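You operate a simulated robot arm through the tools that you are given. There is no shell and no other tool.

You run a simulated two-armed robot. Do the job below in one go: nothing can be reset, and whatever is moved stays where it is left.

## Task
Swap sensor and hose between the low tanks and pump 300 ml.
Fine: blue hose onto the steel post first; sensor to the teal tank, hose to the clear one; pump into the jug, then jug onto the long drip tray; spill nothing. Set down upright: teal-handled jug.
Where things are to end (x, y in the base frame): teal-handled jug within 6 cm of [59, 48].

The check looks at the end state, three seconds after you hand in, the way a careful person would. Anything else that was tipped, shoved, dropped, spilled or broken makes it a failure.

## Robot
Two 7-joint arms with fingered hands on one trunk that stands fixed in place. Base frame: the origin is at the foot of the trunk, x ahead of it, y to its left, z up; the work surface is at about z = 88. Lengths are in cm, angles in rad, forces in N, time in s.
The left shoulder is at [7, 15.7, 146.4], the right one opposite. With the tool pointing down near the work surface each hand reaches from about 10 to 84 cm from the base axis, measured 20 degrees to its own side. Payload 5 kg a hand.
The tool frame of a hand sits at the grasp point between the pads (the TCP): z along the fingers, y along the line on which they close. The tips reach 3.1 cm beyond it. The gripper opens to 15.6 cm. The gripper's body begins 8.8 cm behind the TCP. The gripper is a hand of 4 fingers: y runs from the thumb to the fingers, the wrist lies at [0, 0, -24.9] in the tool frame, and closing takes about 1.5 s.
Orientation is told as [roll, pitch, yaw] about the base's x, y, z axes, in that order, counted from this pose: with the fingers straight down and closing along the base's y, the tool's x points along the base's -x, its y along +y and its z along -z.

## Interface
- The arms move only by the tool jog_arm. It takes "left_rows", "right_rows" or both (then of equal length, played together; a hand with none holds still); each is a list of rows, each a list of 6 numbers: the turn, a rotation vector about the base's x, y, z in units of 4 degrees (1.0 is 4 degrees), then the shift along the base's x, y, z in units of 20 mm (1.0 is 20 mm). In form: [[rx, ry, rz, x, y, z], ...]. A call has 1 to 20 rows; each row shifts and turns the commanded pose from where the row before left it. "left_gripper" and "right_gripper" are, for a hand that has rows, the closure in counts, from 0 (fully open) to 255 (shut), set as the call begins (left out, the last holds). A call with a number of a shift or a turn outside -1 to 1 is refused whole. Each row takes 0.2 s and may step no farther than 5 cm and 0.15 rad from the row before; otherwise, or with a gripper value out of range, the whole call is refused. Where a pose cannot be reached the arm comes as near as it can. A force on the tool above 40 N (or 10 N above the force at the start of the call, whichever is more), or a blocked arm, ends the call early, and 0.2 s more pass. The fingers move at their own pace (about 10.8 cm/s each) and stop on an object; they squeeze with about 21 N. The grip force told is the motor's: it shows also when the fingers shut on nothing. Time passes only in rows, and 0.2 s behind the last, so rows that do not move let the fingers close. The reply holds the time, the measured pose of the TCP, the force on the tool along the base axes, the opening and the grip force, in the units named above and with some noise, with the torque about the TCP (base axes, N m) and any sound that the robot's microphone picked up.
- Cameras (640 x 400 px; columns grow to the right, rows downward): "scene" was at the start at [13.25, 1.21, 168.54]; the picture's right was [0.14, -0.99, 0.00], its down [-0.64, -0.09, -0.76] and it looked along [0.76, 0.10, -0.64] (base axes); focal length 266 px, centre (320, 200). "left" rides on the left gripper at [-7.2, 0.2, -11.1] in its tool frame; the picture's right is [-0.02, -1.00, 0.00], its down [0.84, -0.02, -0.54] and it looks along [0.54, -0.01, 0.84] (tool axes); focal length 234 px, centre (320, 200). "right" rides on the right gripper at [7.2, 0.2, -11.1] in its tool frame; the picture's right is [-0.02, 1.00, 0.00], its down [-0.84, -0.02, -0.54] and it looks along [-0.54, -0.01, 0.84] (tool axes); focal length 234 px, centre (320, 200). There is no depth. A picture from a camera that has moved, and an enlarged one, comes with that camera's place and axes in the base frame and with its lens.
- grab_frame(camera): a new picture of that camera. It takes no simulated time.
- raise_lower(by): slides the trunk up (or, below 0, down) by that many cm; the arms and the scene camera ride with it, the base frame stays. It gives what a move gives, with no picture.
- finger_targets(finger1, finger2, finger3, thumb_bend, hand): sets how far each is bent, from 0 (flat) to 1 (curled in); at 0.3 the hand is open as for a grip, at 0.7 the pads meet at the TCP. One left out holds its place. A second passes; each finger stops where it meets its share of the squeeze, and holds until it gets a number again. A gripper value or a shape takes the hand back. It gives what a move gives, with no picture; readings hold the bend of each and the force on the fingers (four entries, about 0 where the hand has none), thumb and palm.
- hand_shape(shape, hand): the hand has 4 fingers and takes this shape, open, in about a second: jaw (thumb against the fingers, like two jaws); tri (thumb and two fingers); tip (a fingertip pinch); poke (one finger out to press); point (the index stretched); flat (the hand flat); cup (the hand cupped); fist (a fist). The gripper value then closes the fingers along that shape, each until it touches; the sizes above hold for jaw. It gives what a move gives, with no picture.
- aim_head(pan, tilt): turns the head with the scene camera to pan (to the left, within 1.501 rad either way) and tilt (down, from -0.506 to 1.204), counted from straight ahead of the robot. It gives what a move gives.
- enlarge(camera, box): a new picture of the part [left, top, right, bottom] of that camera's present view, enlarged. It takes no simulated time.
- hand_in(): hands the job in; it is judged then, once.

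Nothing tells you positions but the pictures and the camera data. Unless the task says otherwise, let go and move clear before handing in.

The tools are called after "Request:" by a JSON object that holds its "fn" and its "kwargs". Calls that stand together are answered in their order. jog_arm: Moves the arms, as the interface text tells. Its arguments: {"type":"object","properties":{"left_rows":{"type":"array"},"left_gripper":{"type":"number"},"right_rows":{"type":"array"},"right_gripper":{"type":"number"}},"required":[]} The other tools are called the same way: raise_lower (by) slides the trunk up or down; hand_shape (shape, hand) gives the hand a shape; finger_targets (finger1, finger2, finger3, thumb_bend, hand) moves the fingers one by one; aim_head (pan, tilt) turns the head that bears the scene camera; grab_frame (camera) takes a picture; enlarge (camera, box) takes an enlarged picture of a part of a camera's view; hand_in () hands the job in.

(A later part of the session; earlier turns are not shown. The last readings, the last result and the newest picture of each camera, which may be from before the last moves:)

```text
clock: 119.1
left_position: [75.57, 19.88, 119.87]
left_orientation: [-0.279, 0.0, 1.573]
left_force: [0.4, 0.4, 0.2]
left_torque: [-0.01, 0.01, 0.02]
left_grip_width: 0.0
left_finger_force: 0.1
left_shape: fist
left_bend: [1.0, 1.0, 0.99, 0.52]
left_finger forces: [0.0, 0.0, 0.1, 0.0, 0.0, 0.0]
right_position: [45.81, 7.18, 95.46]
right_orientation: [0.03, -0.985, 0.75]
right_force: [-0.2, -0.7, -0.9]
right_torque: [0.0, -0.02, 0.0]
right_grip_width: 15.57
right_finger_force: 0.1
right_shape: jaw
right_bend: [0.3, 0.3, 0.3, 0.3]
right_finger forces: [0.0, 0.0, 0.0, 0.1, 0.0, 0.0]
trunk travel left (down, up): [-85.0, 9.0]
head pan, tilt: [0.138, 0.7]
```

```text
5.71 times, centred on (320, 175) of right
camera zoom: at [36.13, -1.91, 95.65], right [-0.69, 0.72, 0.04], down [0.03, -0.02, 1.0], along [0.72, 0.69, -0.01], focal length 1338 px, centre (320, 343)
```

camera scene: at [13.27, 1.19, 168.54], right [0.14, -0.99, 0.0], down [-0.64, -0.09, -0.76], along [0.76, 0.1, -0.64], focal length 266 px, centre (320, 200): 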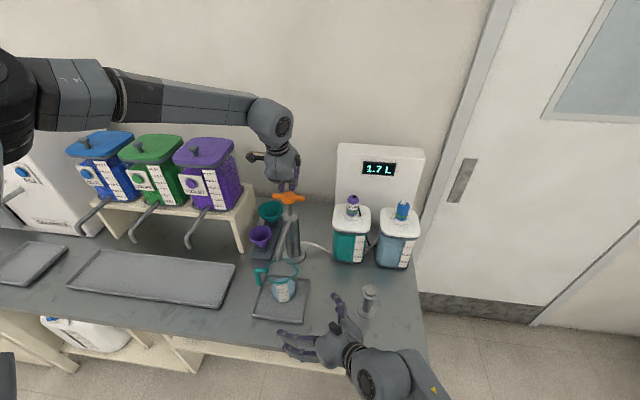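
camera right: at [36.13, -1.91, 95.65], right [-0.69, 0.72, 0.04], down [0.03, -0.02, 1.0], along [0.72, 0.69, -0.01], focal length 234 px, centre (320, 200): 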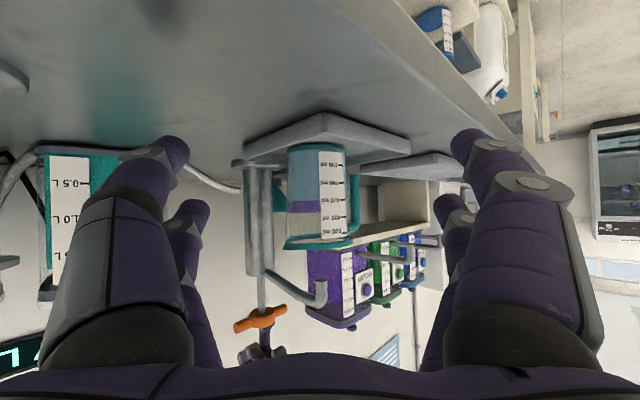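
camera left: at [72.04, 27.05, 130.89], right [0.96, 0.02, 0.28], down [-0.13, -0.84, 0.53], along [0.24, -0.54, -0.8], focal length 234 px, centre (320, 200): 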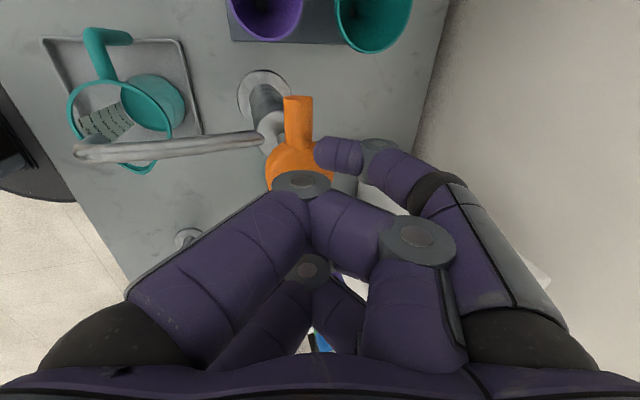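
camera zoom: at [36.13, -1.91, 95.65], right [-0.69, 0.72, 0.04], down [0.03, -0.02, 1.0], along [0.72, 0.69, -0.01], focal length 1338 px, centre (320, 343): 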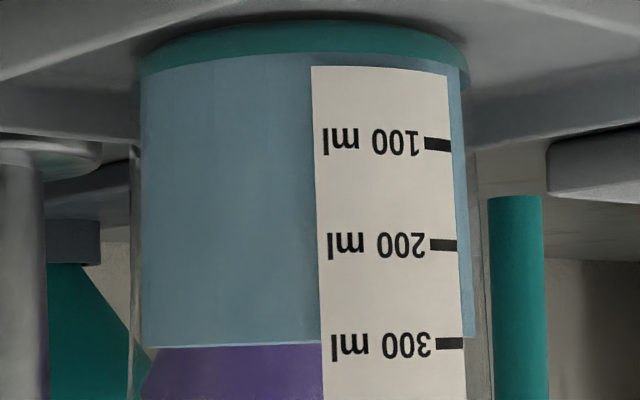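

The surface is edge-on to the camera and sits at about 295 ml against the 300 mark, so the pumping is done. I'll raise and retract the left hand, and raise the right hand clear.

Request:
{"fn": "jog_arm", "kwargs": {"left_rows": [[0, 0, 0, 0, 0, 0.8], [0, 0, 0, 0, 0, 0.8], [0, 0, 0, 0, 0, 0.8], [0, 0, 0, 0, 0, 0.8], [0, 0, 0, 0, 0, 0.8], [0, 0, 0, 0, 0, 0.8], [0, 0, 0, -0.8, 0.3, 0.8], [0, 0, 0, -1, 0.4, 0.8], [0, 0, 0, -1, 0.4, 0.8], [0, 0, 0, -1, 0.4, 0.8], [0, 0, 0, -1, 0.4, 0.8], [0, 0, 0, -1, 0.4, 0.8], [0, 0, 0, -1, 0.4, 0.8], [0, 0, 0, -1, 0.4, 0.8], [0, 0, 0, -1, 0.4, 0.4], [0, 0, 0, -1, 0.4, 0], [0, 0, 0, -1, 0.4, 0]]}}

Request:
{"fn": "jog_arm", "kwargs": {"right_rows": [[0, 0, 0, -0.3, -0.3, 0.8], [0, 0, 0, -0.3, -0.3, 0.8], [0, 0, 0, 0, 0, 0.9], [0, 0, 0, 0, 0, 0.9], [0, 0, 0, 0, 0, 0.9], [0, 0, 0, 0, 0, 0.9], [0, 0, 0, 0, 0, 0.9], [0, 0, 0, 0, 0, 0.9], [0, 0, 0, 0, 0, 0.9], [0, 0, 0, 0, 0, 0.9], [0, 0, 0, 0, 0, 0]]}}

Request:
{"fn": "grab_frame", "kwargs": {"camera": "scene"}}

Request:
{"fn": "grab_frame", "kwargs": {"camera": "right"}}

Request:
{"fn": "enlarge", "kwargs": {"camera": "scene", "box": [240, 230, 330, 330]}}

```text
clock: 122.7
left_position: [53.56, 28.52, 142.87]
left_orientation: [-0.28, 0.001, 1.571]
left_force: [0.2, 1.2, -0.3]
left_torque: [0.0, -0.04, 0.02]
left_grip_width: 0.02
left_finger_force: 0.0
left_shape: fist
left_bend: [1.0, 1.0, 0.99, 0.52]
left_finger forces: [0.0, 0.0, 0.1, 0.1, 0.1, 0.1]
right_position: [45.79, 7.29, 95.62]
right_orientation: [0.026, -0.989, 0.752]
right_force: [-0.6, 0.9, 0.8]
right_torque: [-0.03, -0.04, -0.03]
right_grip_width: 15.58
right_finger_force: 0.0
right_shape: jaw
right_bend: [0.3, 0.3, 0.3, 0.3]
right_finger forces: [0.1, 0.0, 0.0, 0.0, 0.1, 0.1]
trunk travel left (down, up): [-85.0, 9.0]
head pan, tilt: [0.138, 0.7]
```

```text
clock: 125.1
left_position: [53.71, 28.35, 143.04]
left_orientation: [-0.28, 0.001, 1.57]
left_force: [0.3, -0.1, -0.4]
left_torque: [0.0, 0.02, 0.0]
left_grip_width: 0.0
left_finger_force: 0.0
left_shape: fist
left_bend: [1.0, 1.0, 0.99, 0.52]
left_finger forces: [0.0, 0.0, 0.1, 0.1, 0.0, 0.1]
right_position: [44.6, 6.05, 112.85]
right_orientation: [0.028, -0.987, 0.753]
right_force: [-0.3, 0.5, -0.2]
right_torque: [0.0, 0.03, 0.02]
right_grip_width: 15.56
right_finger_force: 0.1
right_shape: jaw
right_bend: [0.3, 0.3, 0.3, 0.3]
right_finger forces: [0.2, 0.0, 0.0, 0.0, 0.1, 0.0]
trunk travel left (down, up): [-85.0, 9.0]
head pan, tilt: [0.138, 0.7]
```

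```text
taken
camera scene: at [13.23, 1.21, 168.54], right [0.14, -0.99, 0.0], down [-0.64, -0.09, -0.76], along [0.76, 0.1, -0.64], focal length 266 px, centre (320, 200)
```

scene: 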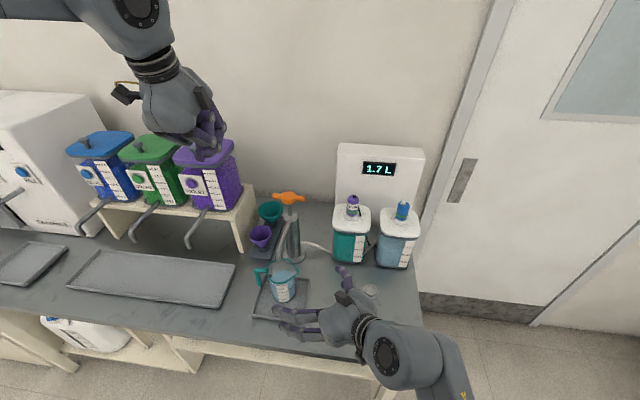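

```text
taken
camera right: at [34.94, -3.06, 113.04], right [-0.69, 0.72, 0.04], down [0.03, -0.02, 1.0], along [0.72, 0.69, -0.01], focal length 234 px, centre (320, 200)
```

right: 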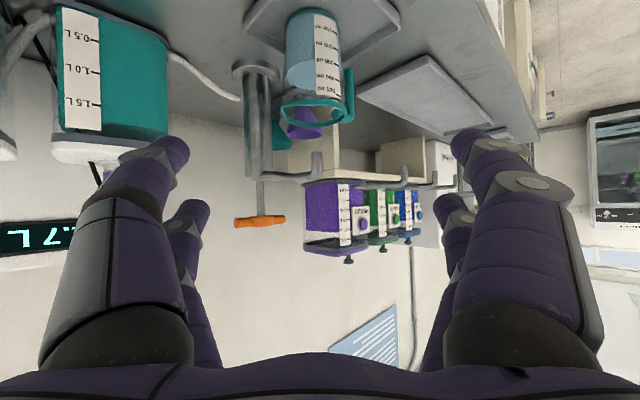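

```text
4.00 times, centred on (285, 280) of scene
camera zoom: at [13.23, 1.21, 168.54], right [0.14, -0.99, 0.0], down [-0.64, -0.09, -0.76], along [0.76, 0.1, -0.64], focal length 1065 px, centre (460, -120)
```

zoom: 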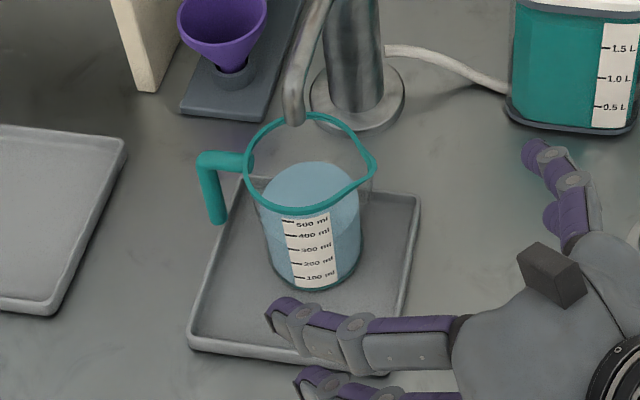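

The jug is filled and intact. Before carrying it, I'll check where the dispenser taps hang over the long tray.

Request:
{"fn": "enlarge", "kwargs": {"camera": "right", "box": [280, 120, 480, 240]}}

Request:
{"fn": "enlarge", "kwargs": {"camera": "scene", "box": [60, 190, 260, 310]}}

Request:
{"fn": "grab_frame", "kwargs": {"camera": "left"}}

```text
3.20 times, centred on (380, 180) of right
camera zoom: at [34.94, -3.06, 113.04], right [-0.69, 0.72, 0.04], down [0.03, -0.02, 1.0], along [0.72, 0.69, -0.01], focal length 749 px, centre (128, 264)
```

zoom: 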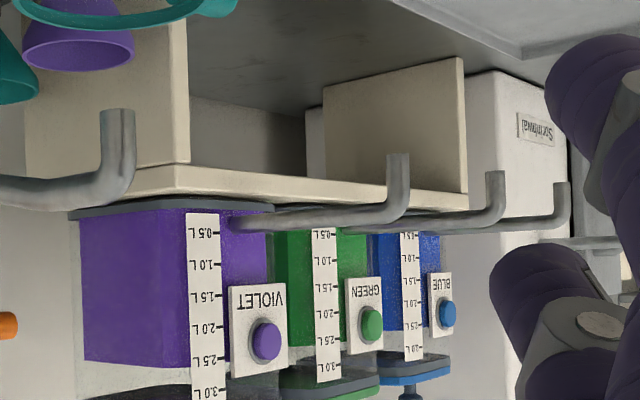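

```text
3.20 times, centred on (160, 250) of scene
camera zoom: at [13.23, 1.21, 168.54], right [0.14, -0.99, 0.0], down [-0.64, -0.09, -0.76], along [0.76, 0.1, -0.64], focal length 852 px, centre (832, 40)
```

zoom: 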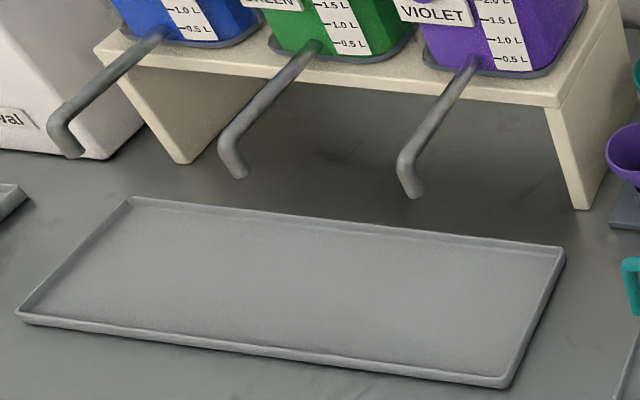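

```text
taken
camera left: at [50.5, 35.66, 153.56], right [0.96, 0.02, 0.28], down [-0.13, -0.84, 0.53], along [0.24, -0.54, -0.8], focal length 234 px, centre (320, 200)
```

left: 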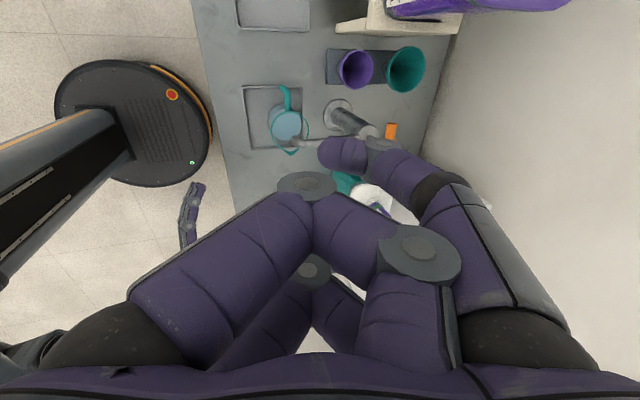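

The violet tap ends at about (60.2, 48.5, 105), right above the target spot, so I'll slide the jug in low from the front. First I'll turn the right hand to approach the jug along +y, fingers straddling it in x and clear of its handle.

Request:
{"fn": "jog_arm", "kwargs": {"right_rows": [[0, 0, 0.977, 0.575, 0.08, 0.1], [0, 0, 0.977, 0.575, 0.08, 0.1], [0, 0, 0.977, 0.575, 0.08, 0.1], [0, 0, 0.977, 0.575, 0.08, 0.1], [0, 0, 0.977, 0.575, 0.08, 0], [0, 0, 0.977, 0.575, 0.08, 0], [0, 0, 0.977, 0.575, 0.08, 0], [0, 0, 0.977, 0.575, 0.08, 0], [0, 0, 0.977, 0.575, 0.08, 0], [0, 0, 0.977, 0.575, 0.08, 0], [0, 0, 0.977, 0.575, 0.08, 0], [0, 0, 0.977, 0.575, 0.08, 0], [0, 0, 0, 0, 0, 0]], "right_gripper": 0}}

Request:
{"fn": "grab_frame", "kwargs": {"camera": "right"}}

Request:
{"fn": "grab_frame", "kwargs": {"camera": "scene"}}

Request:
{"fn": "grab_frame", "kwargs": {"camera": "left"}}

```text
clock: 127.9
left_position: [53.73, 28.38, 142.93]
left_orientation: [-0.28, -0.001, 1.57]
left_force: [-0.5, 1.4, -0.2]
left_torque: [0.0, -0.02, 0.0]
left_grip_width: 0.0
left_finger_force: 0.1
left_shape: fist
left_bend: [1.0, 1.0, 0.99, 0.52]
left_finger forces: [0.0, 0.1, 0.0, 0.0, 0.0, 0.1]
right_position: [58.66, 7.87, 113.77]
right_orientation: [0.029, -0.987, 1.571]
right_force: [0.2, 0.0, 0.6]
right_torque: [-0.01, 0.0, -0.02]
right_grip_width: 15.61
right_finger_force: 0.1
right_shape: jaw
right_bend: [0.3, 0.3, 0.3, 0.3]
right_finger forces: [0.1, 0.0, 0.0, 0.0, 0.0, 0.0]
trunk travel left (down, up): [-85.0, 9.0]
head pan, tilt: [0.138, 0.7]
```

```text
taken
camera right: at [58.56, -5.36, 114.05], right [-1.0, -0.01, 0.04], down [0.04, 0.01, 1.0], along [-0.01, 1.0, -0.01], focal length 234 px, centre (320, 200)
```

right: 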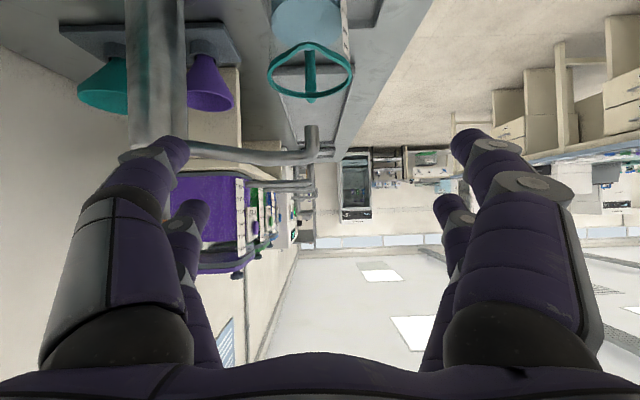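

```text
taken
camera scene: at [13.19, 1.23, 168.54], right [0.14, -0.99, 0.0], down [-0.64, -0.09, -0.76], along [0.76, 0.1, -0.64], focal length 266 px, centre (320, 200)
```

scene: 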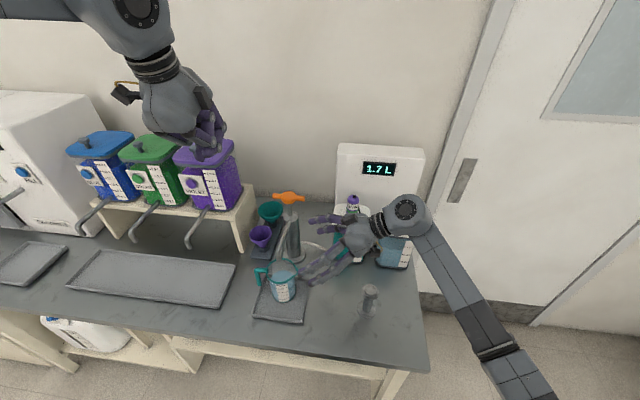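

```text
taken
camera left: at [50.46, 35.67, 153.57], right [0.96, 0.02, 0.28], down [-0.13, -0.84, 0.53], along [0.24, -0.54, -0.8], focal length 234 px, centre (320, 200)
```

left: 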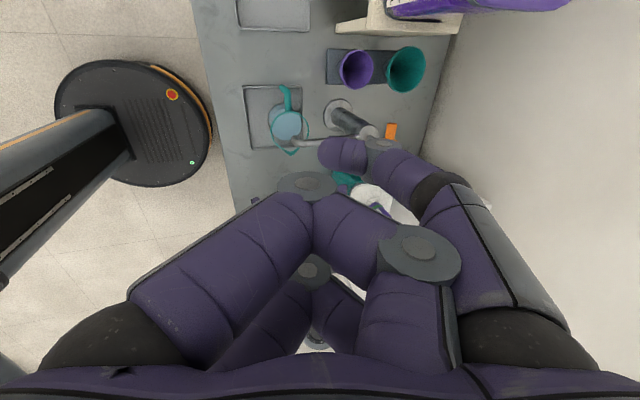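

Request:
{"fn": "jog_arm", "kwargs": {"right_rows": [[0, -0.57, 0, 0, 1, 0], [0, 0, 0, 0, 1, 0], [0, 0, 0, 0, 0, -0.9], [0, 0, 0, 0, 0, -0.9], [0, 0, 0, 0, 0, -0.9], [0, 0, 0, 0, 0, -0.9], [0, 0, 0, 0, 0, 0]]}}

Request:
{"fn": "grab_frame", "kwargs": {"camera": "right"}}

Request:
{"fn": "enlarge", "kwargs": {"camera": "scene", "box": [230, 180, 440, 340]}}

```text
clock: 129.5
left_position: [53.67, 28.35, 142.89]
left_orientation: [-0.278, 0.0, 1.57]
left_force: [0.3, 0.6, 0.0]
left_torque: [-0.02, 0.01, -0.04]
left_grip_width: 0.0
left_finger_force: 0.1
left_shape: fist
left_bend: [1.0, 1.0, 0.99, 0.52]
left_finger forces: [0.0, 0.1, 0.0, 0.1, 0.1, 0.1]
right_position: [58.64, 11.77, 106.47]
right_orientation: [-0.044, -0.987, 1.631]
right_force: [0.2, 0.3, -0.5]
right_torque: [0.0, 0.0, 0.0]
right_grip_width: 15.61
right_finger_force: 0.1
right_shape: jaw
right_bend: [0.3, 0.3, 0.3, 0.3]
right_finger forces: [0.0, 0.1, 0.1, 0.1, 0.1, 0.0]
trunk travel left (down, up): [-85.0, 9.0]
head pan, tilt: [0.138, 0.7]
```

```text
taken
camera right: at [58.61, -1.44, 106.7], right [-1.0, -0.01, 0.0], down [0.0, 0.01, 1.0], along [-0.01, 1.0, -0.01], focal length 234 px, centre (320, 200)
```

right: 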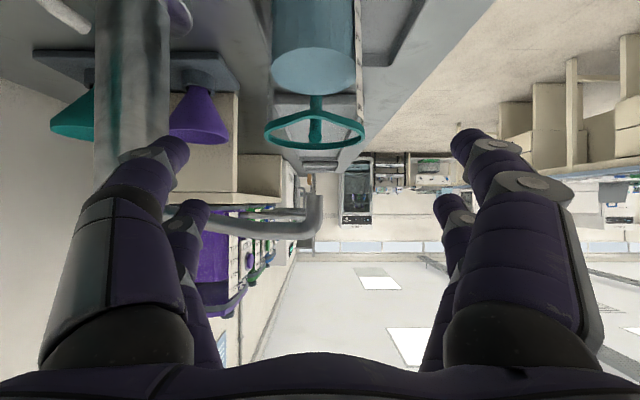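

```text
2.50 times, centred on (335, 260) of scene
camera zoom: at [13.25, 1.19, 168.54], right [0.14, -0.99, 0.0], down [-0.64, -0.09, -0.76], along [0.76, 0.1, -0.64], focal length 665 px, centre (282, 50)
```

zoom: 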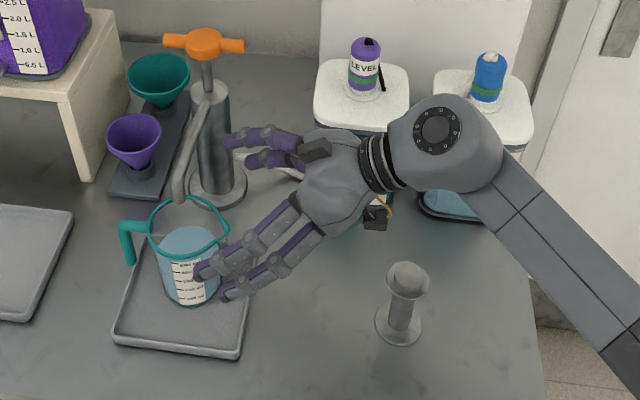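

Request:
{"fn": "jog_arm", "kwargs": {"right_rows": [[0, 0, 0, 0.1, 0, -0.8], [0, 0, 0, 0, 0, -0.8], [0, 0, 0, 0, 0, -0.8], [0, 0, 0, 0, 0, -0.8], [0, 0, 0, 0, 0, -0.8], [0, 0, 0, 0, 0, -0.8], [0, 0, 0, 0, 0, -0.2], [0, 0, 0, 0, 0, 0]]}}

Request:
{"fn": "grab_frame", "kwargs": {"camera": "right"}}

Request:
{"fn": "enlarge", "kwargs": {"camera": "scene", "box": [230, 180, 440, 340]}}

```text
clock: 131.3
left_position: [53.86, 28.37, 142.9]
left_orientation: [-0.28, 0.0, 1.57]
left_force: [0.5, 0.0, 0.0]
left_torque: [0.0, 0.01, -0.03]
left_grip_width: 0.0
left_finger_force: 0.0
left_shape: fist
left_bend: [1.0, 1.0, 0.99, 0.52]
left_finger forces: [0.0, 0.1, 0.0, 0.1, 0.1, 0.1]
right_position: [58.58, 11.97, 96.59]
right_orientation: [-0.043, -0.987, 1.63]
right_force: [-0.7, 0.1, 0.2]
right_torque: [0.02, 0.0, 0.01]
right_grip_width: 15.57
right_finger_force: 0.1
right_shape: jaw
right_bend: [0.3, 0.3, 0.3, 0.3]
right_finger forces: [0.1, 0.0, 0.0, 0.0, 0.1, 0.1]
trunk travel left (down, up): [-85.0, 9.0]
head pan, tilt: [0.138, 0.7]
```

```text
taken
camera right: at [58.63, -1.34, 96.83], right [-1.0, -0.01, 0.0], down [0.0, 0.01, 1.0], along [-0.01, 1.0, -0.01], focal length 234 px, centre (320, 200)
```

right: 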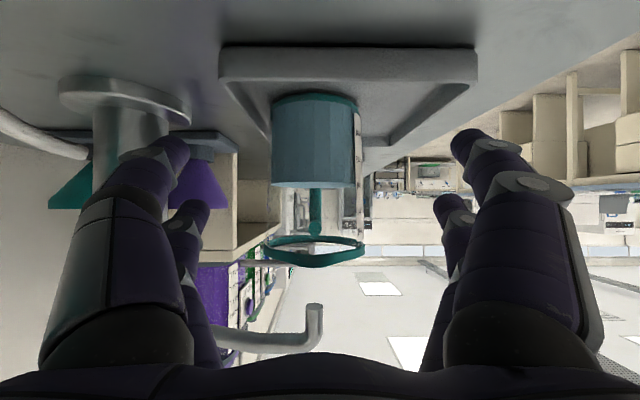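

```text
2.50 times, centred on (335, 260) of scene
camera zoom: at [13.25, 1.22, 168.54], right [0.14, -0.99, 0.0], down [-0.64, -0.09, -0.76], along [0.76, 0.1, -0.64], focal length 665 px, centre (282, 50)
```

zoom: 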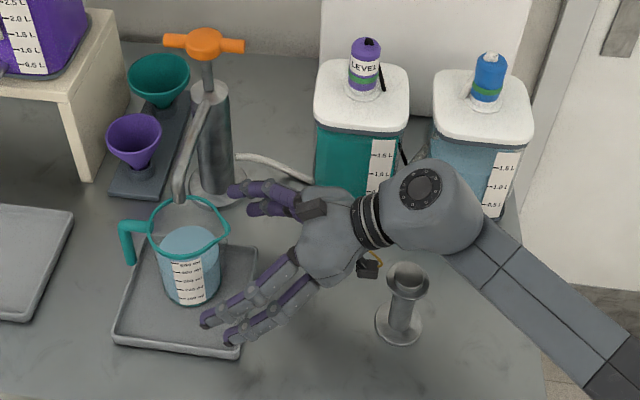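

The jug is between the fingers. I'll centre in x (+3 mm) and advance until the grasp plane reaches the jug's axis.

Request:
{"fn": "jog_arm", "kwargs": {"right_rows": [[0, 0, 0, 0.15, 0.4, 0], [0, 0, 0, 0, 0.6, 0], [0, 0, 0, 0, 0.6, 0], [0, 0, 0, 0, 0.6, 0], [0, 0, 0, 0, 0.6, 0], [0, 0, 0, 0, 0.6, 0], [0, 0, 0, 0, 0.2, 0], [0, 0, 0, 0, 0, 0]]}}

Request:
{"fn": "grab_frame", "kwargs": {"camera": "right"}}

Request:
{"fn": "enlarge", "kwargs": {"camera": "scene", "box": [230, 180, 440, 340]}}

```text
clock: 133.1
left_position: [53.81, 28.4, 143.02]
left_orientation: [-0.279, 0.001, 1.57]
left_force: [0.5, -0.7, -0.4]
left_torque: [-0.03, -0.02, -0.01]
left_grip_width: 0.0
left_finger_force: 0.1
left_shape: fist
left_bend: [1.0, 1.0, 0.99, 0.52]
left_finger forces: [0.0, 0.1, 0.0, 0.0, 0.1, 0.1]
right_position: [58.88, 19.03, 96.61]
right_orientation: [-0.041, -0.986, 1.631]
right_force: [-0.8, -0.1, -0.3]
right_torque: [0.01, 0.01, -0.03]
right_grip_width: 15.59
right_finger_force: 0.1
right_shape: jaw
right_bend: [0.3, 0.3, 0.3, 0.3]
right_finger forces: [0.0, 0.0, 0.1, 0.1, 0.1, 0.0]
trunk travel left (down, up): [-85.0, 9.0]
head pan, tilt: [0.138, 0.7]
```

```text
taken
camera right: at [58.88, 5.86, 96.75], right [-1.0, -0.01, 0.0], down [0.0, 0.01, 1.0], along [-0.01, 1.0, -0.01], focal length 234 px, centre (320, 200)
```

right: 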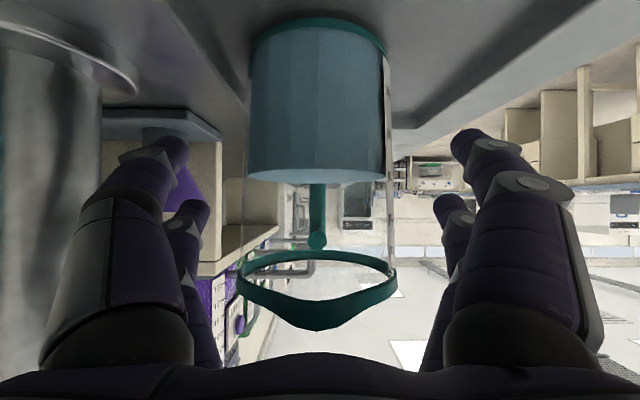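

```text
2.50 times, centred on (335, 260) of scene
camera zoom: at [13.26, 1.21, 168.54], right [0.14, -0.99, 0.0], down [-0.64, -0.09, -0.76], along [0.76, 0.1, -0.64], focal length 665 px, centre (282, 50)
```

zoom: 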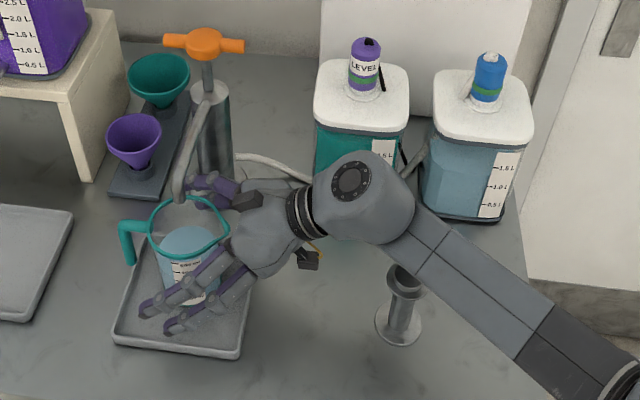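

The hand is centred on the jug to about 1 mm and there are no contact forces. I'll close on it.

Request:
{"fn": "jog_arm", "kwargs": {"right_rows": [[0, 0, 0, 0, 0.1, 0], [0, 0, 0, 0, 0, 0], [0, 0, 0, 0, 0, 0], [0, 0, 0, 0, 0, 0], [0, 0, 0, 0, 0, 0], [0, 0, 0, 0, 0, 0], [0, 0, 0, 0, 0, 0]], "right_gripper": 255}}

Request:
{"fn": "grab_frame", "kwargs": {"camera": "right"}}

Request:
{"fn": "enlarge", "kwargs": {"camera": "scene", "box": [230, 180, 440, 340]}}

```text
clock: 134.7
left_position: [53.8, 28.42, 142.82]
left_orientation: [-0.278, 0.0, 1.571]
left_force: [-0.1, 0.6, -0.3]
left_torque: [-0.01, 0.0, -0.04]
left_grip_width: 0.01
left_finger_force: 0.0
left_shape: fist
left_bend: [1.0, 1.0, 0.99, 0.52]
left_finger forces: [0.0, 0.0, 0.0, 0.0, 0.0, 0.0]
right_position: [58.9, 19.26, 96.52]
right_orientation: [-0.042, -0.986, 1.631]
right_force: [0.4, 1.2, 0.3]
right_torque: [-0.02, 0.02, 0.03]
right_grip_width: 6.98
right_finger_force: 20.7
right_shape: jaw
right_bend: [0.73, 0.74, 0.74, 0.71]
right_finger forces: [17.6, 17.4, 16.5, 0.0, 19.9, 0.1]
trunk travel left (down, up): [-85.0, 9.0]
head pan, tilt: [0.138, 0.7]
```

```text
taken
camera right: at [58.91, 6.06, 96.73], right [-1.0, -0.01, 0.0], down [0.0, 0.01, 1.0], along [-0.01, 1.0, -0.01], focal length 234 px, centre (320, 200)
```

right: 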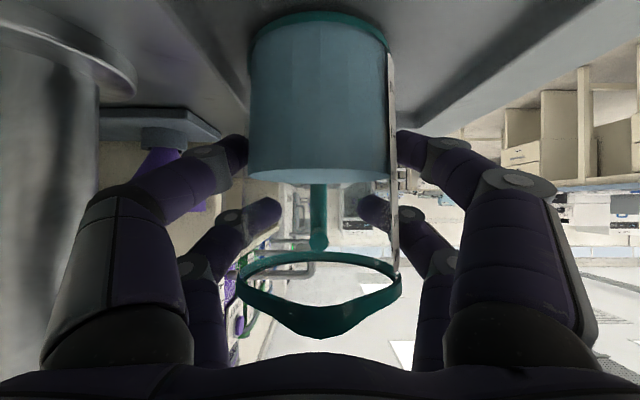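

```text
2.50 times, centred on (335, 260) of scene
camera zoom: at [13.29, 1.25, 168.53], right [0.14, -0.99, 0.0], down [-0.64, -0.09, -0.76], along [0.76, 0.1, -0.64], focal length 665 px, centre (282, 50)
```

zoom: 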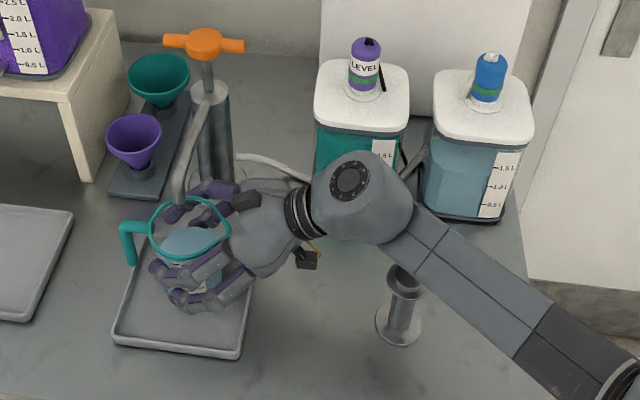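

The grip is even, about 17–20 N on each finger, and the jug hasn't shifted. I'll lift it gently.

Request:
{"fn": "jog_arm", "kwargs": {"right_rows": [[0, 0, 0, 0, 0, 0.1], [0, 0, 0, 0, 0, 0.15], [0, 0, 0, 0, 0, 0.15], [0, 0, 0, 0, 0, 0.1], [0, 0, 0, 0, 0, 0]]}}

Request:
{"fn": "grab_frame", "kwargs": {"camera": "right"}}

Request:
{"fn": "enlarge", "kwargs": {"camera": "scene", "box": [230, 220, 340, 340]}}

```text
clock: 135.9
left_position: [53.71, 28.47, 142.87]
left_orientation: [-0.279, -0.001, 1.57]
left_force: [0.5, -0.7, 0.2]
left_torque: [0.01, 0.02, 0.0]
left_grip_width: 0.0
left_finger_force: 0.1
left_shape: fist
left_bend: [1.0, 1.0, 0.99, 0.52]
left_finger forces: [0.0, 0.0, 0.0, 0.0, 0.1, 0.1]
right_position: [58.94, 19.23, 97.54]
right_orientation: [-0.042, -0.987, 1.628]
right_force: [0.2, -0.4, -3.6]
right_torque: [-0.08, 0.01, 0.02]
right_grip_width: 6.99
right_finger_force: 21.3
right_shape: jaw
right_bend: [0.73, 0.74, 0.74, 0.71]
right_finger forces: [17.2, 17.6, 16.5, 0.0, 19.9, 0.0]
trunk travel left (down, up): [-85.0, 9.0]
head pan, tilt: [0.138, 0.7]
```

```text
taken
camera right: at [58.96, 6.05, 97.75], right [-1.0, -0.01, 0.0], down [0.0, 0.01, 1.0], along [-0.01, 1.0, -0.01], focal length 234 px, centre (320, 200)
```

right: 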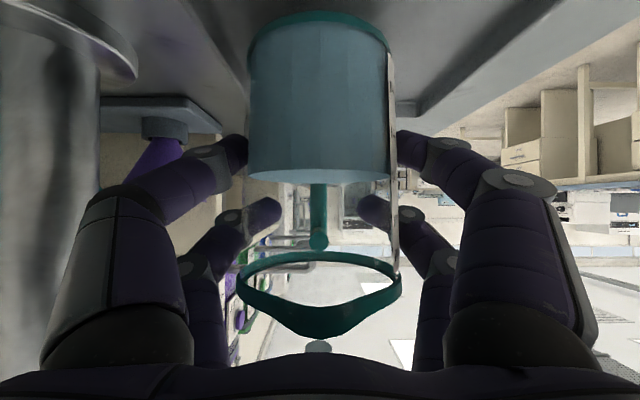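

```text
3.33 times, centred on (285, 280) of scene
camera zoom: at [13.31, 1.25, 168.53], right [0.14, -0.99, 0.0], down [-0.64, -0.09, -0.76], along [0.76, 0.1, -0.64], focal length 887 px, centre (437, -67)
```

zoom: 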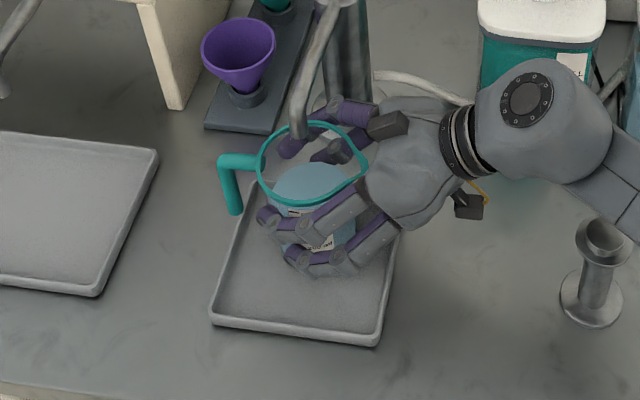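

The jug is held upright at about 3.6 N. I'll lift a bit more, staying below the spout, then slide out toward the robot.

Request:
{"fn": "jog_arm", "kwargs": {"right_rows": [[0, 0, 0, 0, 0, 0.2], [0, 0, 0, 0, 0, 0.25], [0, 0, 0, 0, 0, 0.2], [0, 0, 0, 0, 0, 0.05], [0, 0, 0, -0.1, 0, 0], [0, 0, 0, -0.25, 0, 0], [0, 0, 0, -0.4, 0, 0], [0, 0, 0, -0.5, 0, 0], [0, 0, 0, -0.5, 0, 0], [0, 0, 0, -0.5, 0, 0], [0, 0, 0, -0.5, 0, 0], [0, 0, 0, -0.5, 0, 0], [0, 0, 0, -0.5, 0, 0], [0, 0, 0, -0.4, 0, 0], [0, 0, 0, -0.25, 0, 0], [0, 0, 0, -0.1, 0, 0], [0, 0, 0, 0, 0, 0]]}}

Request:
{"fn": "grab_frame", "kwargs": {"camera": "right"}}

Request:
{"fn": "grab_frame", "kwargs": {"camera": "scene"}}

```text
clock: 139.5
left_position: [53.75, 28.46, 142.82]
left_orientation: [-0.278, 0.002, 1.571]
left_force: [0.2, -1.2, 0.1]
left_torque: [-0.01, 0.01, -0.04]
left_grip_width: 0.0
left_finger_force: 0.1
left_shape: fist
left_bend: [1.0, 1.0, 0.99, 0.52]
left_finger forces: [0.1, 0.1, 0.0, 0.1, 0.1, 0.0]
right_position: [50.01, 19.18, 99.04]
right_orientation: [-0.041, -0.987, 1.631]
right_force: [0.0, 0.1, -3.7]
right_torque: [-0.11, 0.01, 0.01]
right_grip_width: 6.98
right_finger_force: 20.8
right_shape: jaw
right_bend: [0.73, 0.74, 0.74, 0.71]
right_finger forces: [17.2, 17.5, 16.5, 0.0, 19.9, 0.0]
trunk travel left (down, up): [-85.0, 9.0]
head pan, tilt: [0.138, 0.7]
```

```text
taken
camera right: at [50.03, 5.99, 99.2], right [-1.0, -0.01, 0.0], down [0.0, 0.01, 1.0], along [-0.01, 1.0, -0.01], focal length 234 px, centre (320, 200)
```

right: 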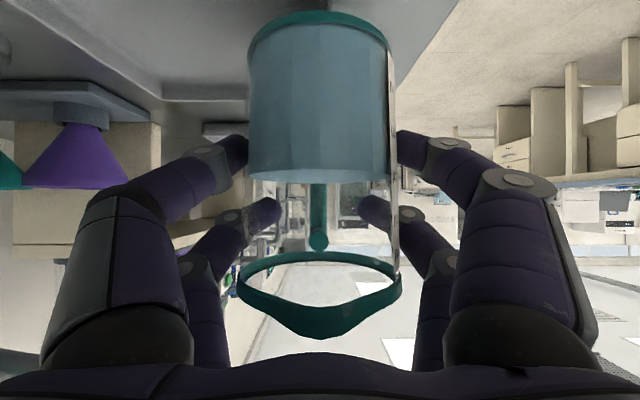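

```text
taken
camera scene: at [13.31, 1.25, 168.53], right [0.14, -0.99, 0.0], down [-0.64, -0.09, -0.76], along [0.76, 0.1, -0.64], focal length 266 px, centre (320, 200)
```

scene: 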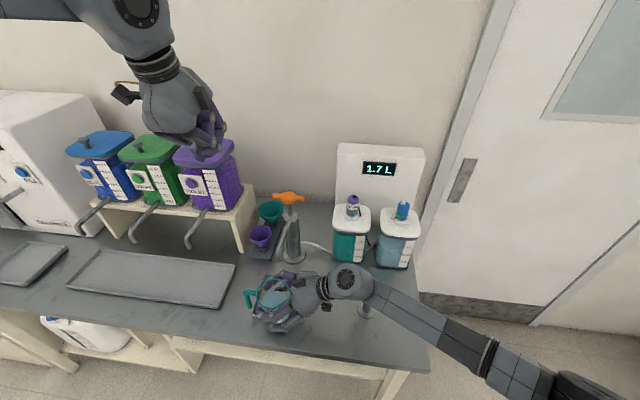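

The jug is upright and clear of the spout. I'll carry it smoothly along +y to y≈47 at x = 50, in front of the taps.

Request:
{"fn": "jog_arm", "kwargs": {"right_rows": [[0, 0, 0, 0, 0.15, 0], [0, 0, 0, 0, 0.3, 0], [0, 0, 0, 0, 0.45, 0], [0, 0, 0, 0, 0.6, 0], [0, 0, 0, 0, 0.6, 0], [0, 0, 0, 0, 0.6, 0], [0, 0, 0, 0, 0.6, 0], [0, 0, 0, 0, 0.6, 0], [0, 0, 0, 0, 0.6, 0], [0, 0, 0, 0, 0.6, 0], [0, 0, 0, 0, 0.6, 0], [0, 0, 0, 0, 0.6, 0], [0, 0, 0, 0, 0.45, 0], [0, 0, 0, 0, 0.3, 0], [0, 0, 0, 0, 0.15, 0], [0, 0, 0, 0, 0, 0]]}}

Request:
{"fn": "grab_frame", "kwargs": {"camera": "right"}}

Request:
{"fn": "grab_frame", "kwargs": {"camera": "scene"}}

```text
clock: 142.9
left_position: [53.8, 28.55, 143.07]
left_orientation: [-0.279, 0.001, 1.572]
left_force: [0.1, -0.9, -0.2]
left_torque: [-0.02, 0.0, -0.02]
left_grip_width: 0.0
left_finger_force: 0.1
left_shape: fist
left_bend: [1.0, 1.0, 0.99, 0.52]
left_finger forces: [0.0, 0.0, 0.1, 0.0, 0.0, 0.0]
right_position: [50.02, 33.65, 98.98]
right_orientation: [-0.042, -0.986, 1.631]
right_force: [-0.3, 0.9, -3.1]
right_torque: [-0.09, -0.02, 0.02]
right_grip_width: 6.96
right_finger_force: 21.1
right_shape: jaw
right_bend: [0.73, 0.74, 0.74, 0.71]
right_finger forces: [17.3, 17.3, 16.5, 0.1, 19.9, 0.0]
trunk travel left (down, up): [-85.0, 9.0]
head pan, tilt: [0.138, 0.7]
```

```text
taken
camera right: at [50.03, 20.45, 99.17], right [-1.0, -0.01, 0.0], down [0.0, 0.01, 1.0], along [-0.01, 1.0, -0.01], focal length 234 px, centre (320, 200)
```

right: 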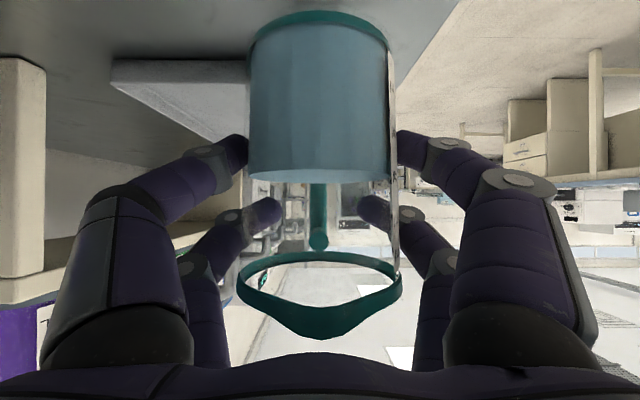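

```text
taken
camera scene: at [13.3, 1.26, 168.53], right [0.14, -0.99, 0.0], down [-0.64, -0.09, -0.76], along [0.76, 0.1, -0.64], focal length 266 px, centre (320, 200)
```

scene: 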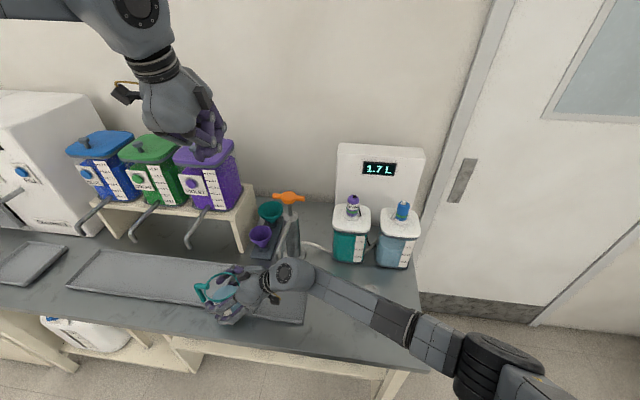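

Request:
{"fn": "jog_arm", "kwargs": {"right_rows": [[0, 0, 0, 0, 0.15, 0], [0, 0, 0, 0, 0.3, 0], [0, 0, 0, 0, 0.45, 0], [0, 0, 0, 0, 0.6, 0], [0, 0, 0, 0, 0.6, 0], [0, 0, 0, 0, 0.6, 0], [0, 0, 0, 0, 0.6, 0], [0, 0, 0, 0, 0.6, 0], [0, 0, 0, 0, 0.6, 0], [0, 0, 0, 0, 0.6, 0], [0, 0, 0, 0, 0.6, 0], [0, 0, 0, 0, 0.45, 0], [0, 0, 0, 0, 0.3, 0], [0, 0, 0, 0, 0.15, 0], [0, 0, 0, 0, 0, 0]]}}

Request:
{"fn": "grab_frame", "kwargs": {"camera": "right"}}

Request:
{"fn": "grab_frame", "kwargs": {"camera": "scene"}}

Request:
{"fn": "enlarge", "kwargs": {"camera": "scene", "box": [120, 200, 300, 340]}}

```text
clock: 146.1
left_position: [53.89, 28.42, 142.83]
left_orientation: [-0.278, 0.0, 1.57]
left_force: [-0.3, -0.3, -0.5]
left_torque: [0.0, -0.02, -0.02]
left_grip_width: 0.0
left_finger_force: 0.1
left_shape: fist
left_bend: [1.0, 1.0, 0.99, 0.52]
left_finger forces: [0.1, 0.1, 0.0, 0.1, 0.0, 0.0]
right_position: [49.93, 46.83, 98.93]
right_orientation: [-0.043, -0.987, 1.628]
right_force: [-0.5, 0.0, -3.8]
right_torque: [-0.09, 0.0, -0.04]
right_grip_width: 6.96
right_finger_force: 20.9
right_shape: jaw
right_bend: [0.73, 0.74, 0.74, 0.71]
right_finger forces: [17.5, 16.9, 16.7, 0.0, 19.8, 0.0]
trunk travel left (down, up): [-85.0, 9.0]
head pan, tilt: [0.138, 0.7]
```

```text
taken
camera right: at [49.95, 33.65, 99.18], right [-1.0, -0.01, 0.0], down [0.0, 0.01, 1.0], along [-0.01, 1.0, -0.01], focal length 234 px, centre (320, 200)
```

right: 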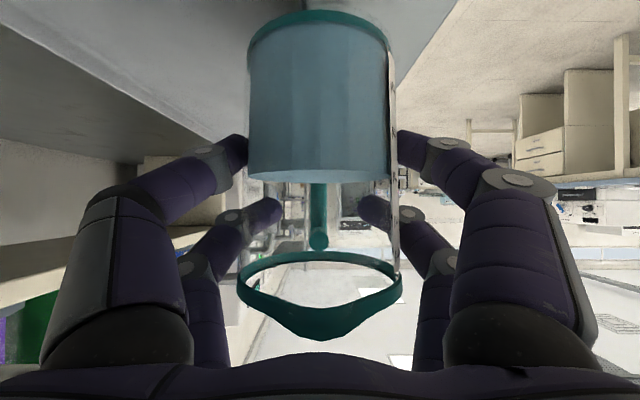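

```text
taken
camera scene: at [13.3, 1.28, 168.53], right [0.14, -0.99, 0.0], down [-0.64, -0.09, -0.76], along [0.76, 0.1, -0.64], focal length 266 px, centre (320, 200)
```

scene: 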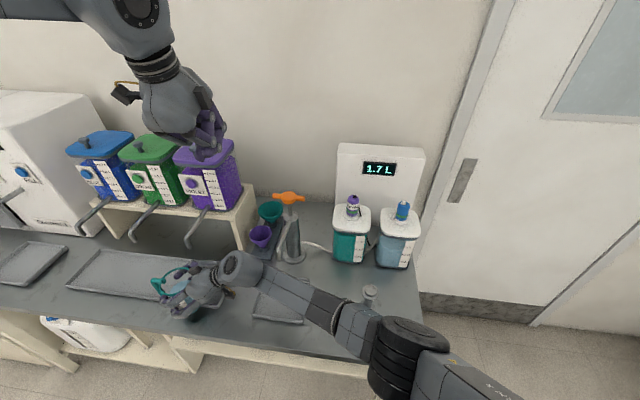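

```text
2.86 times, centred on (210, 270) of scene
camera zoom: at [13.3, 1.28, 168.53], right [0.14, -0.99, 0.0], down [-0.64, -0.09, -0.76], along [0.76, 0.1, -0.64], focal length 760 px, centre (634, 0)
```

zoom: 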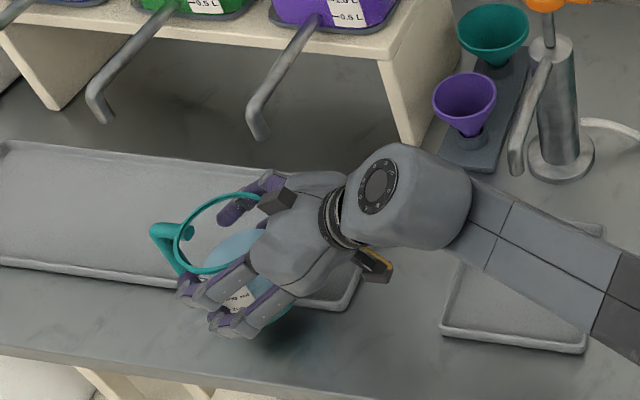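

Relative to the violet tap this repeats the earlier geometry under the pump spout, which was clear. I'll slide the jug +x to about 56.5 slowly.

Request:
{"fn": "jog_arm", "kwargs": {"right_rows": [[0, 0, 0, 0.1, 0, 0], [0, 0, 0, 0.25, 0, 0], [0, 0, 0, 0.4, 0, 0], [0, 0, 0, 0.5, 0, 0], [0, 0, 0, 0.5, 0, 0], [0, 0, 0, 0.5, 0, 0], [0, 0, 0, 0.4, 0, 0], [0, 0, 0, 0.3, 0, 0], [0, 0, 0, 0.2, 0, 0], [0, 0, 0, 0.1, 0, 0], [0, 0, 0, 0, 0, 0]]}}

Request:
{"fn": "grab_frame", "kwargs": {"camera": "right"}}

Request:
{"fn": "enlarge", "kwargs": {"camera": "scene", "box": [120, 200, 300, 340]}}

```text
clock: 148.5
left_position: [52.65, 28.68, 143.24]
left_orientation: [-0.287, 0.001, 1.571]
left_force: [1.1, -0.1, -0.2]
left_torque: [-0.02, 0.03, 0.0]
left_grip_width: 0.0
left_finger_force: 0.1
left_shape: fist
left_bend: [1.0, 1.0, 0.99, 0.52]
left_finger forces: [0.1, 0.1, 0.0, 0.1, 0.1, 0.1]
right_position: [55.69, 46.28, 99.8]
right_orientation: [-0.073, -0.983, 1.645]
right_force: [-0.5, -0.7, -3.4]
right_torque: [-0.04, 0.01, 0.01]
right_grip_width: 6.63
right_finger_force: 20.6
right_shape: jaw
right_bend: [0.73, 0.74, 0.75, 0.72]
right_finger forces: [17.3, 17.6, 16.7, 0.1, 18.3, 0.0]
right hand out of reach, approached as far as the arm can: row 7, 8, 9
trunk travel left (down, up): [-85.0, 9.0]
head pan, tilt: [0.138, 0.7]
```

```text
taken
camera right: at [55.54, 33.04, 100.18], right [-1.0, 0.0, -0.02], down [-0.02, 0.01, 1.0], along [0.0, 1.0, -0.01], focal length 234 px, centre (320, 200)
```

right: 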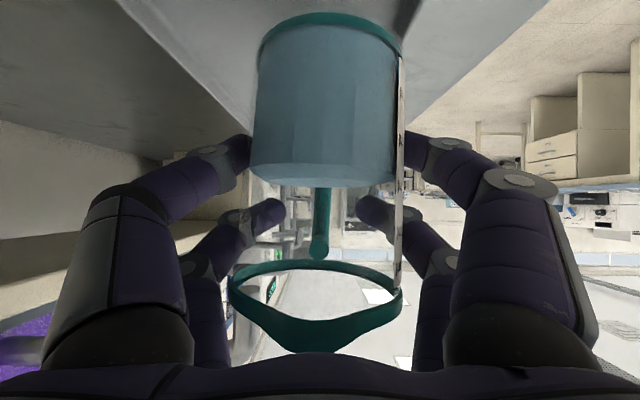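

```text
2.86 times, centred on (210, 270) of scene
camera zoom: at [12.06, 1.56, 168.65], right [0.14, -0.99, 0.0], down [-0.63, -0.09, -0.77], along [0.76, 0.1, -0.64], focal length 760 px, centre (634, 0)
```

zoom: 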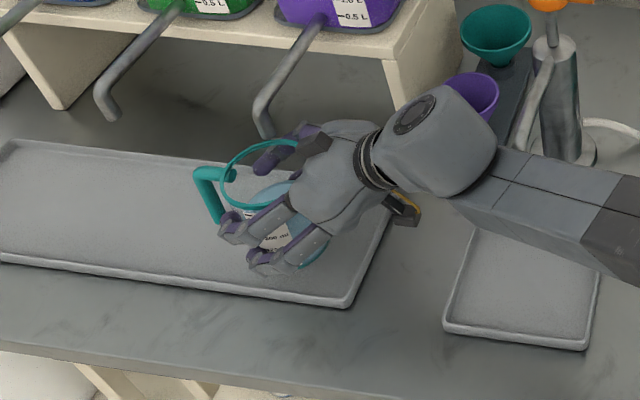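

The scene camera shifted about 1 cm, so part of the arm may be pushing on something. I'll stop and look before doing anything else.

Request:
{"fn": "grab_frame", "kwargs": {"camera": "scene"}}

Request:
{"fn": "grab_frame", "kwargs": {"camera": "left"}}

Request:
{"fn": "enlarge", "kwargs": {"camera": "scene", "box": [160, 200, 260, 300]}}

```text
taken
camera scene: at [12.06, 1.56, 168.65], right [0.14, -0.99, 0.0], down [-0.63, -0.09, -0.77], along [0.76, 0.1, -0.64], focal length 266 px, centre (320, 200)
```

scene: 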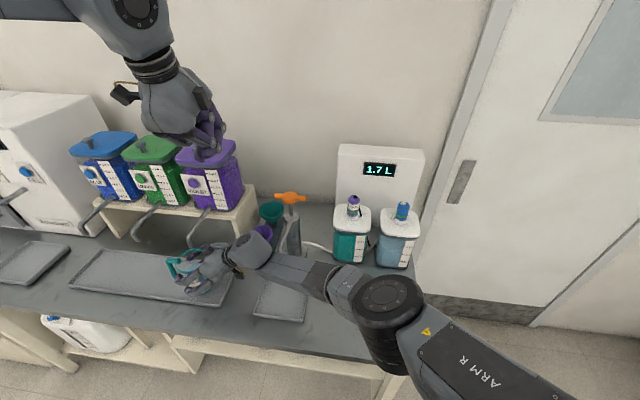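

```text
taken
camera left: at [49.3, 36.0, 153.87], right [0.96, 0.03, 0.28], down [-0.13, -0.84, 0.53], along [0.25, -0.55, -0.8], focal length 234 px, centre (320, 200)
```

left: 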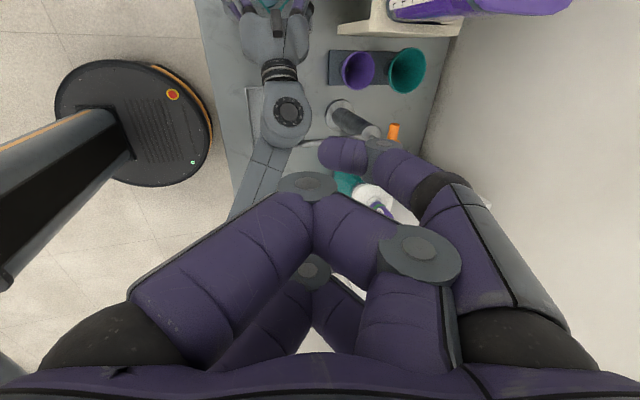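

```text
4.00 times, centred on (210, 250) of scene
camera zoom: at [12.06, 1.56, 168.65], right [0.14, -0.99, 0.0], down [-0.63, -0.09, -0.77], along [0.76, 0.1, -0.64], focal length 1065 px, centre (760, 0)
```

zoom: 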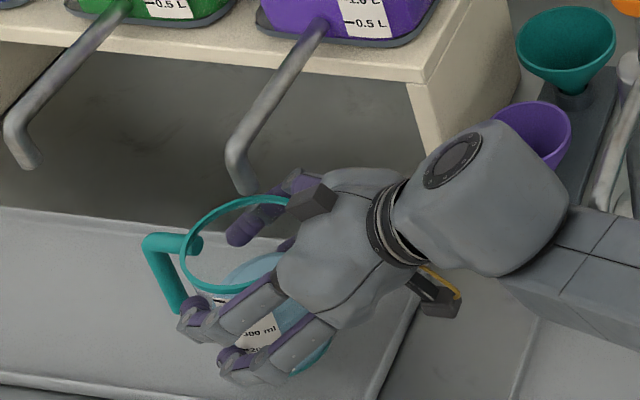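

The forearm and elbow are now low near the post. I'll back the hand off along -x in small steps and see whether the trunk relaxes.

Request:
{"fn": "jog_arm", "kwargs": {"right_rows": [[0, 0, 0, -0.1, 0, 0], [0, 0, 0, -0.2, 0, 0], [0, 0, 0, -0.3, 0, 0], [0, 0, 0, -0.3, 0, 0], [0, 0, 0, -0.2, 0, 0], [0, 0, 0, -0.1, 0, 0], [0, 0, 0, 0, 0, 0]]}}

Request:
{"fn": "grab_frame", "kwargs": {"camera": "scene"}}

Request:
{"fn": "grab_frame", "kwargs": {"camera": "right"}}

```text
clock: 150.1
left_position: [53.76, 28.5, 142.84]
left_orientation: [-0.282, 0.0, 1.57]
left_force: [0.3, 0.1, 0.5]
left_torque: [-0.01, 0.01, -0.02]
left_grip_width: 0.0
left_finger_force: 0.0
left_shape: fist
left_bend: [1.0, 1.0, 0.99, 0.52]
left_finger forces: [0.1, 0.0, 0.0, 0.1, 0.1, 0.0]
right_position: [52.6, 47.09, 99.19]
right_orientation: [-0.043, -0.985, 1.631]
right_force: [-0.7, -0.2, -4.0]
right_torque: [-0.04, -0.01, -0.02]
right_grip_width: 6.64
right_finger_force: 21.5
right_shape: jaw
right_bend: [0.73, 0.74, 0.75, 0.72]
right_finger forces: [17.0, 18.0, 16.3, 0.0, 18.3, 0.0]
trunk travel left (down, up): [-85.0, 9.0]
head pan, tilt: [0.138, 0.7]
```

```text
taken
camera scene: at [13.11, 1.4, 168.55], right [0.14, -0.99, 0.0], down [-0.64, -0.09, -0.77], along [0.76, 0.1, -0.64], focal length 266 px, centre (320, 200)
```

scene: 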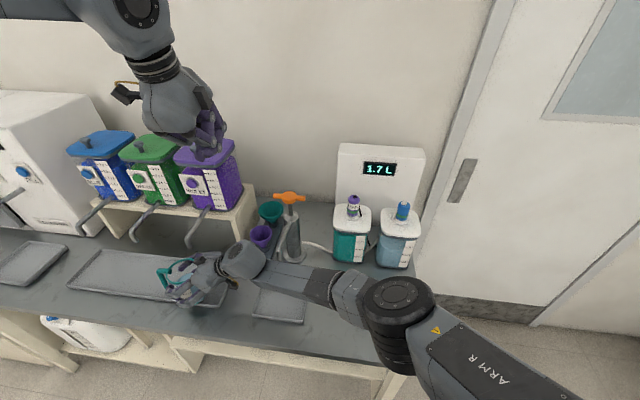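

```text
taken
camera right: at [52.7, 33.84, 99.46], right [-1.0, -0.01, 0.0], down [0.0, 0.01, 1.0], along [-0.01, 1.0, -0.01], focal length 234 px, centre (320, 200)
```

right: 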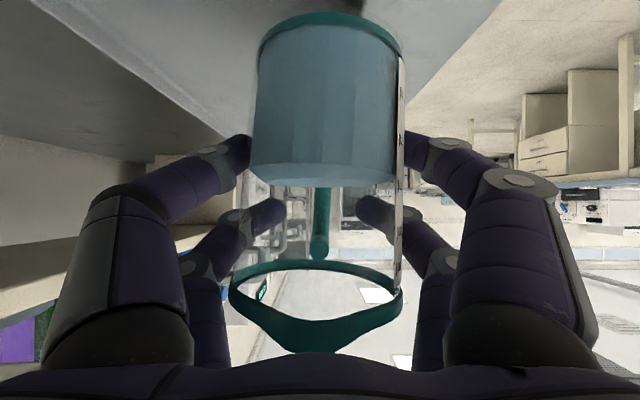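

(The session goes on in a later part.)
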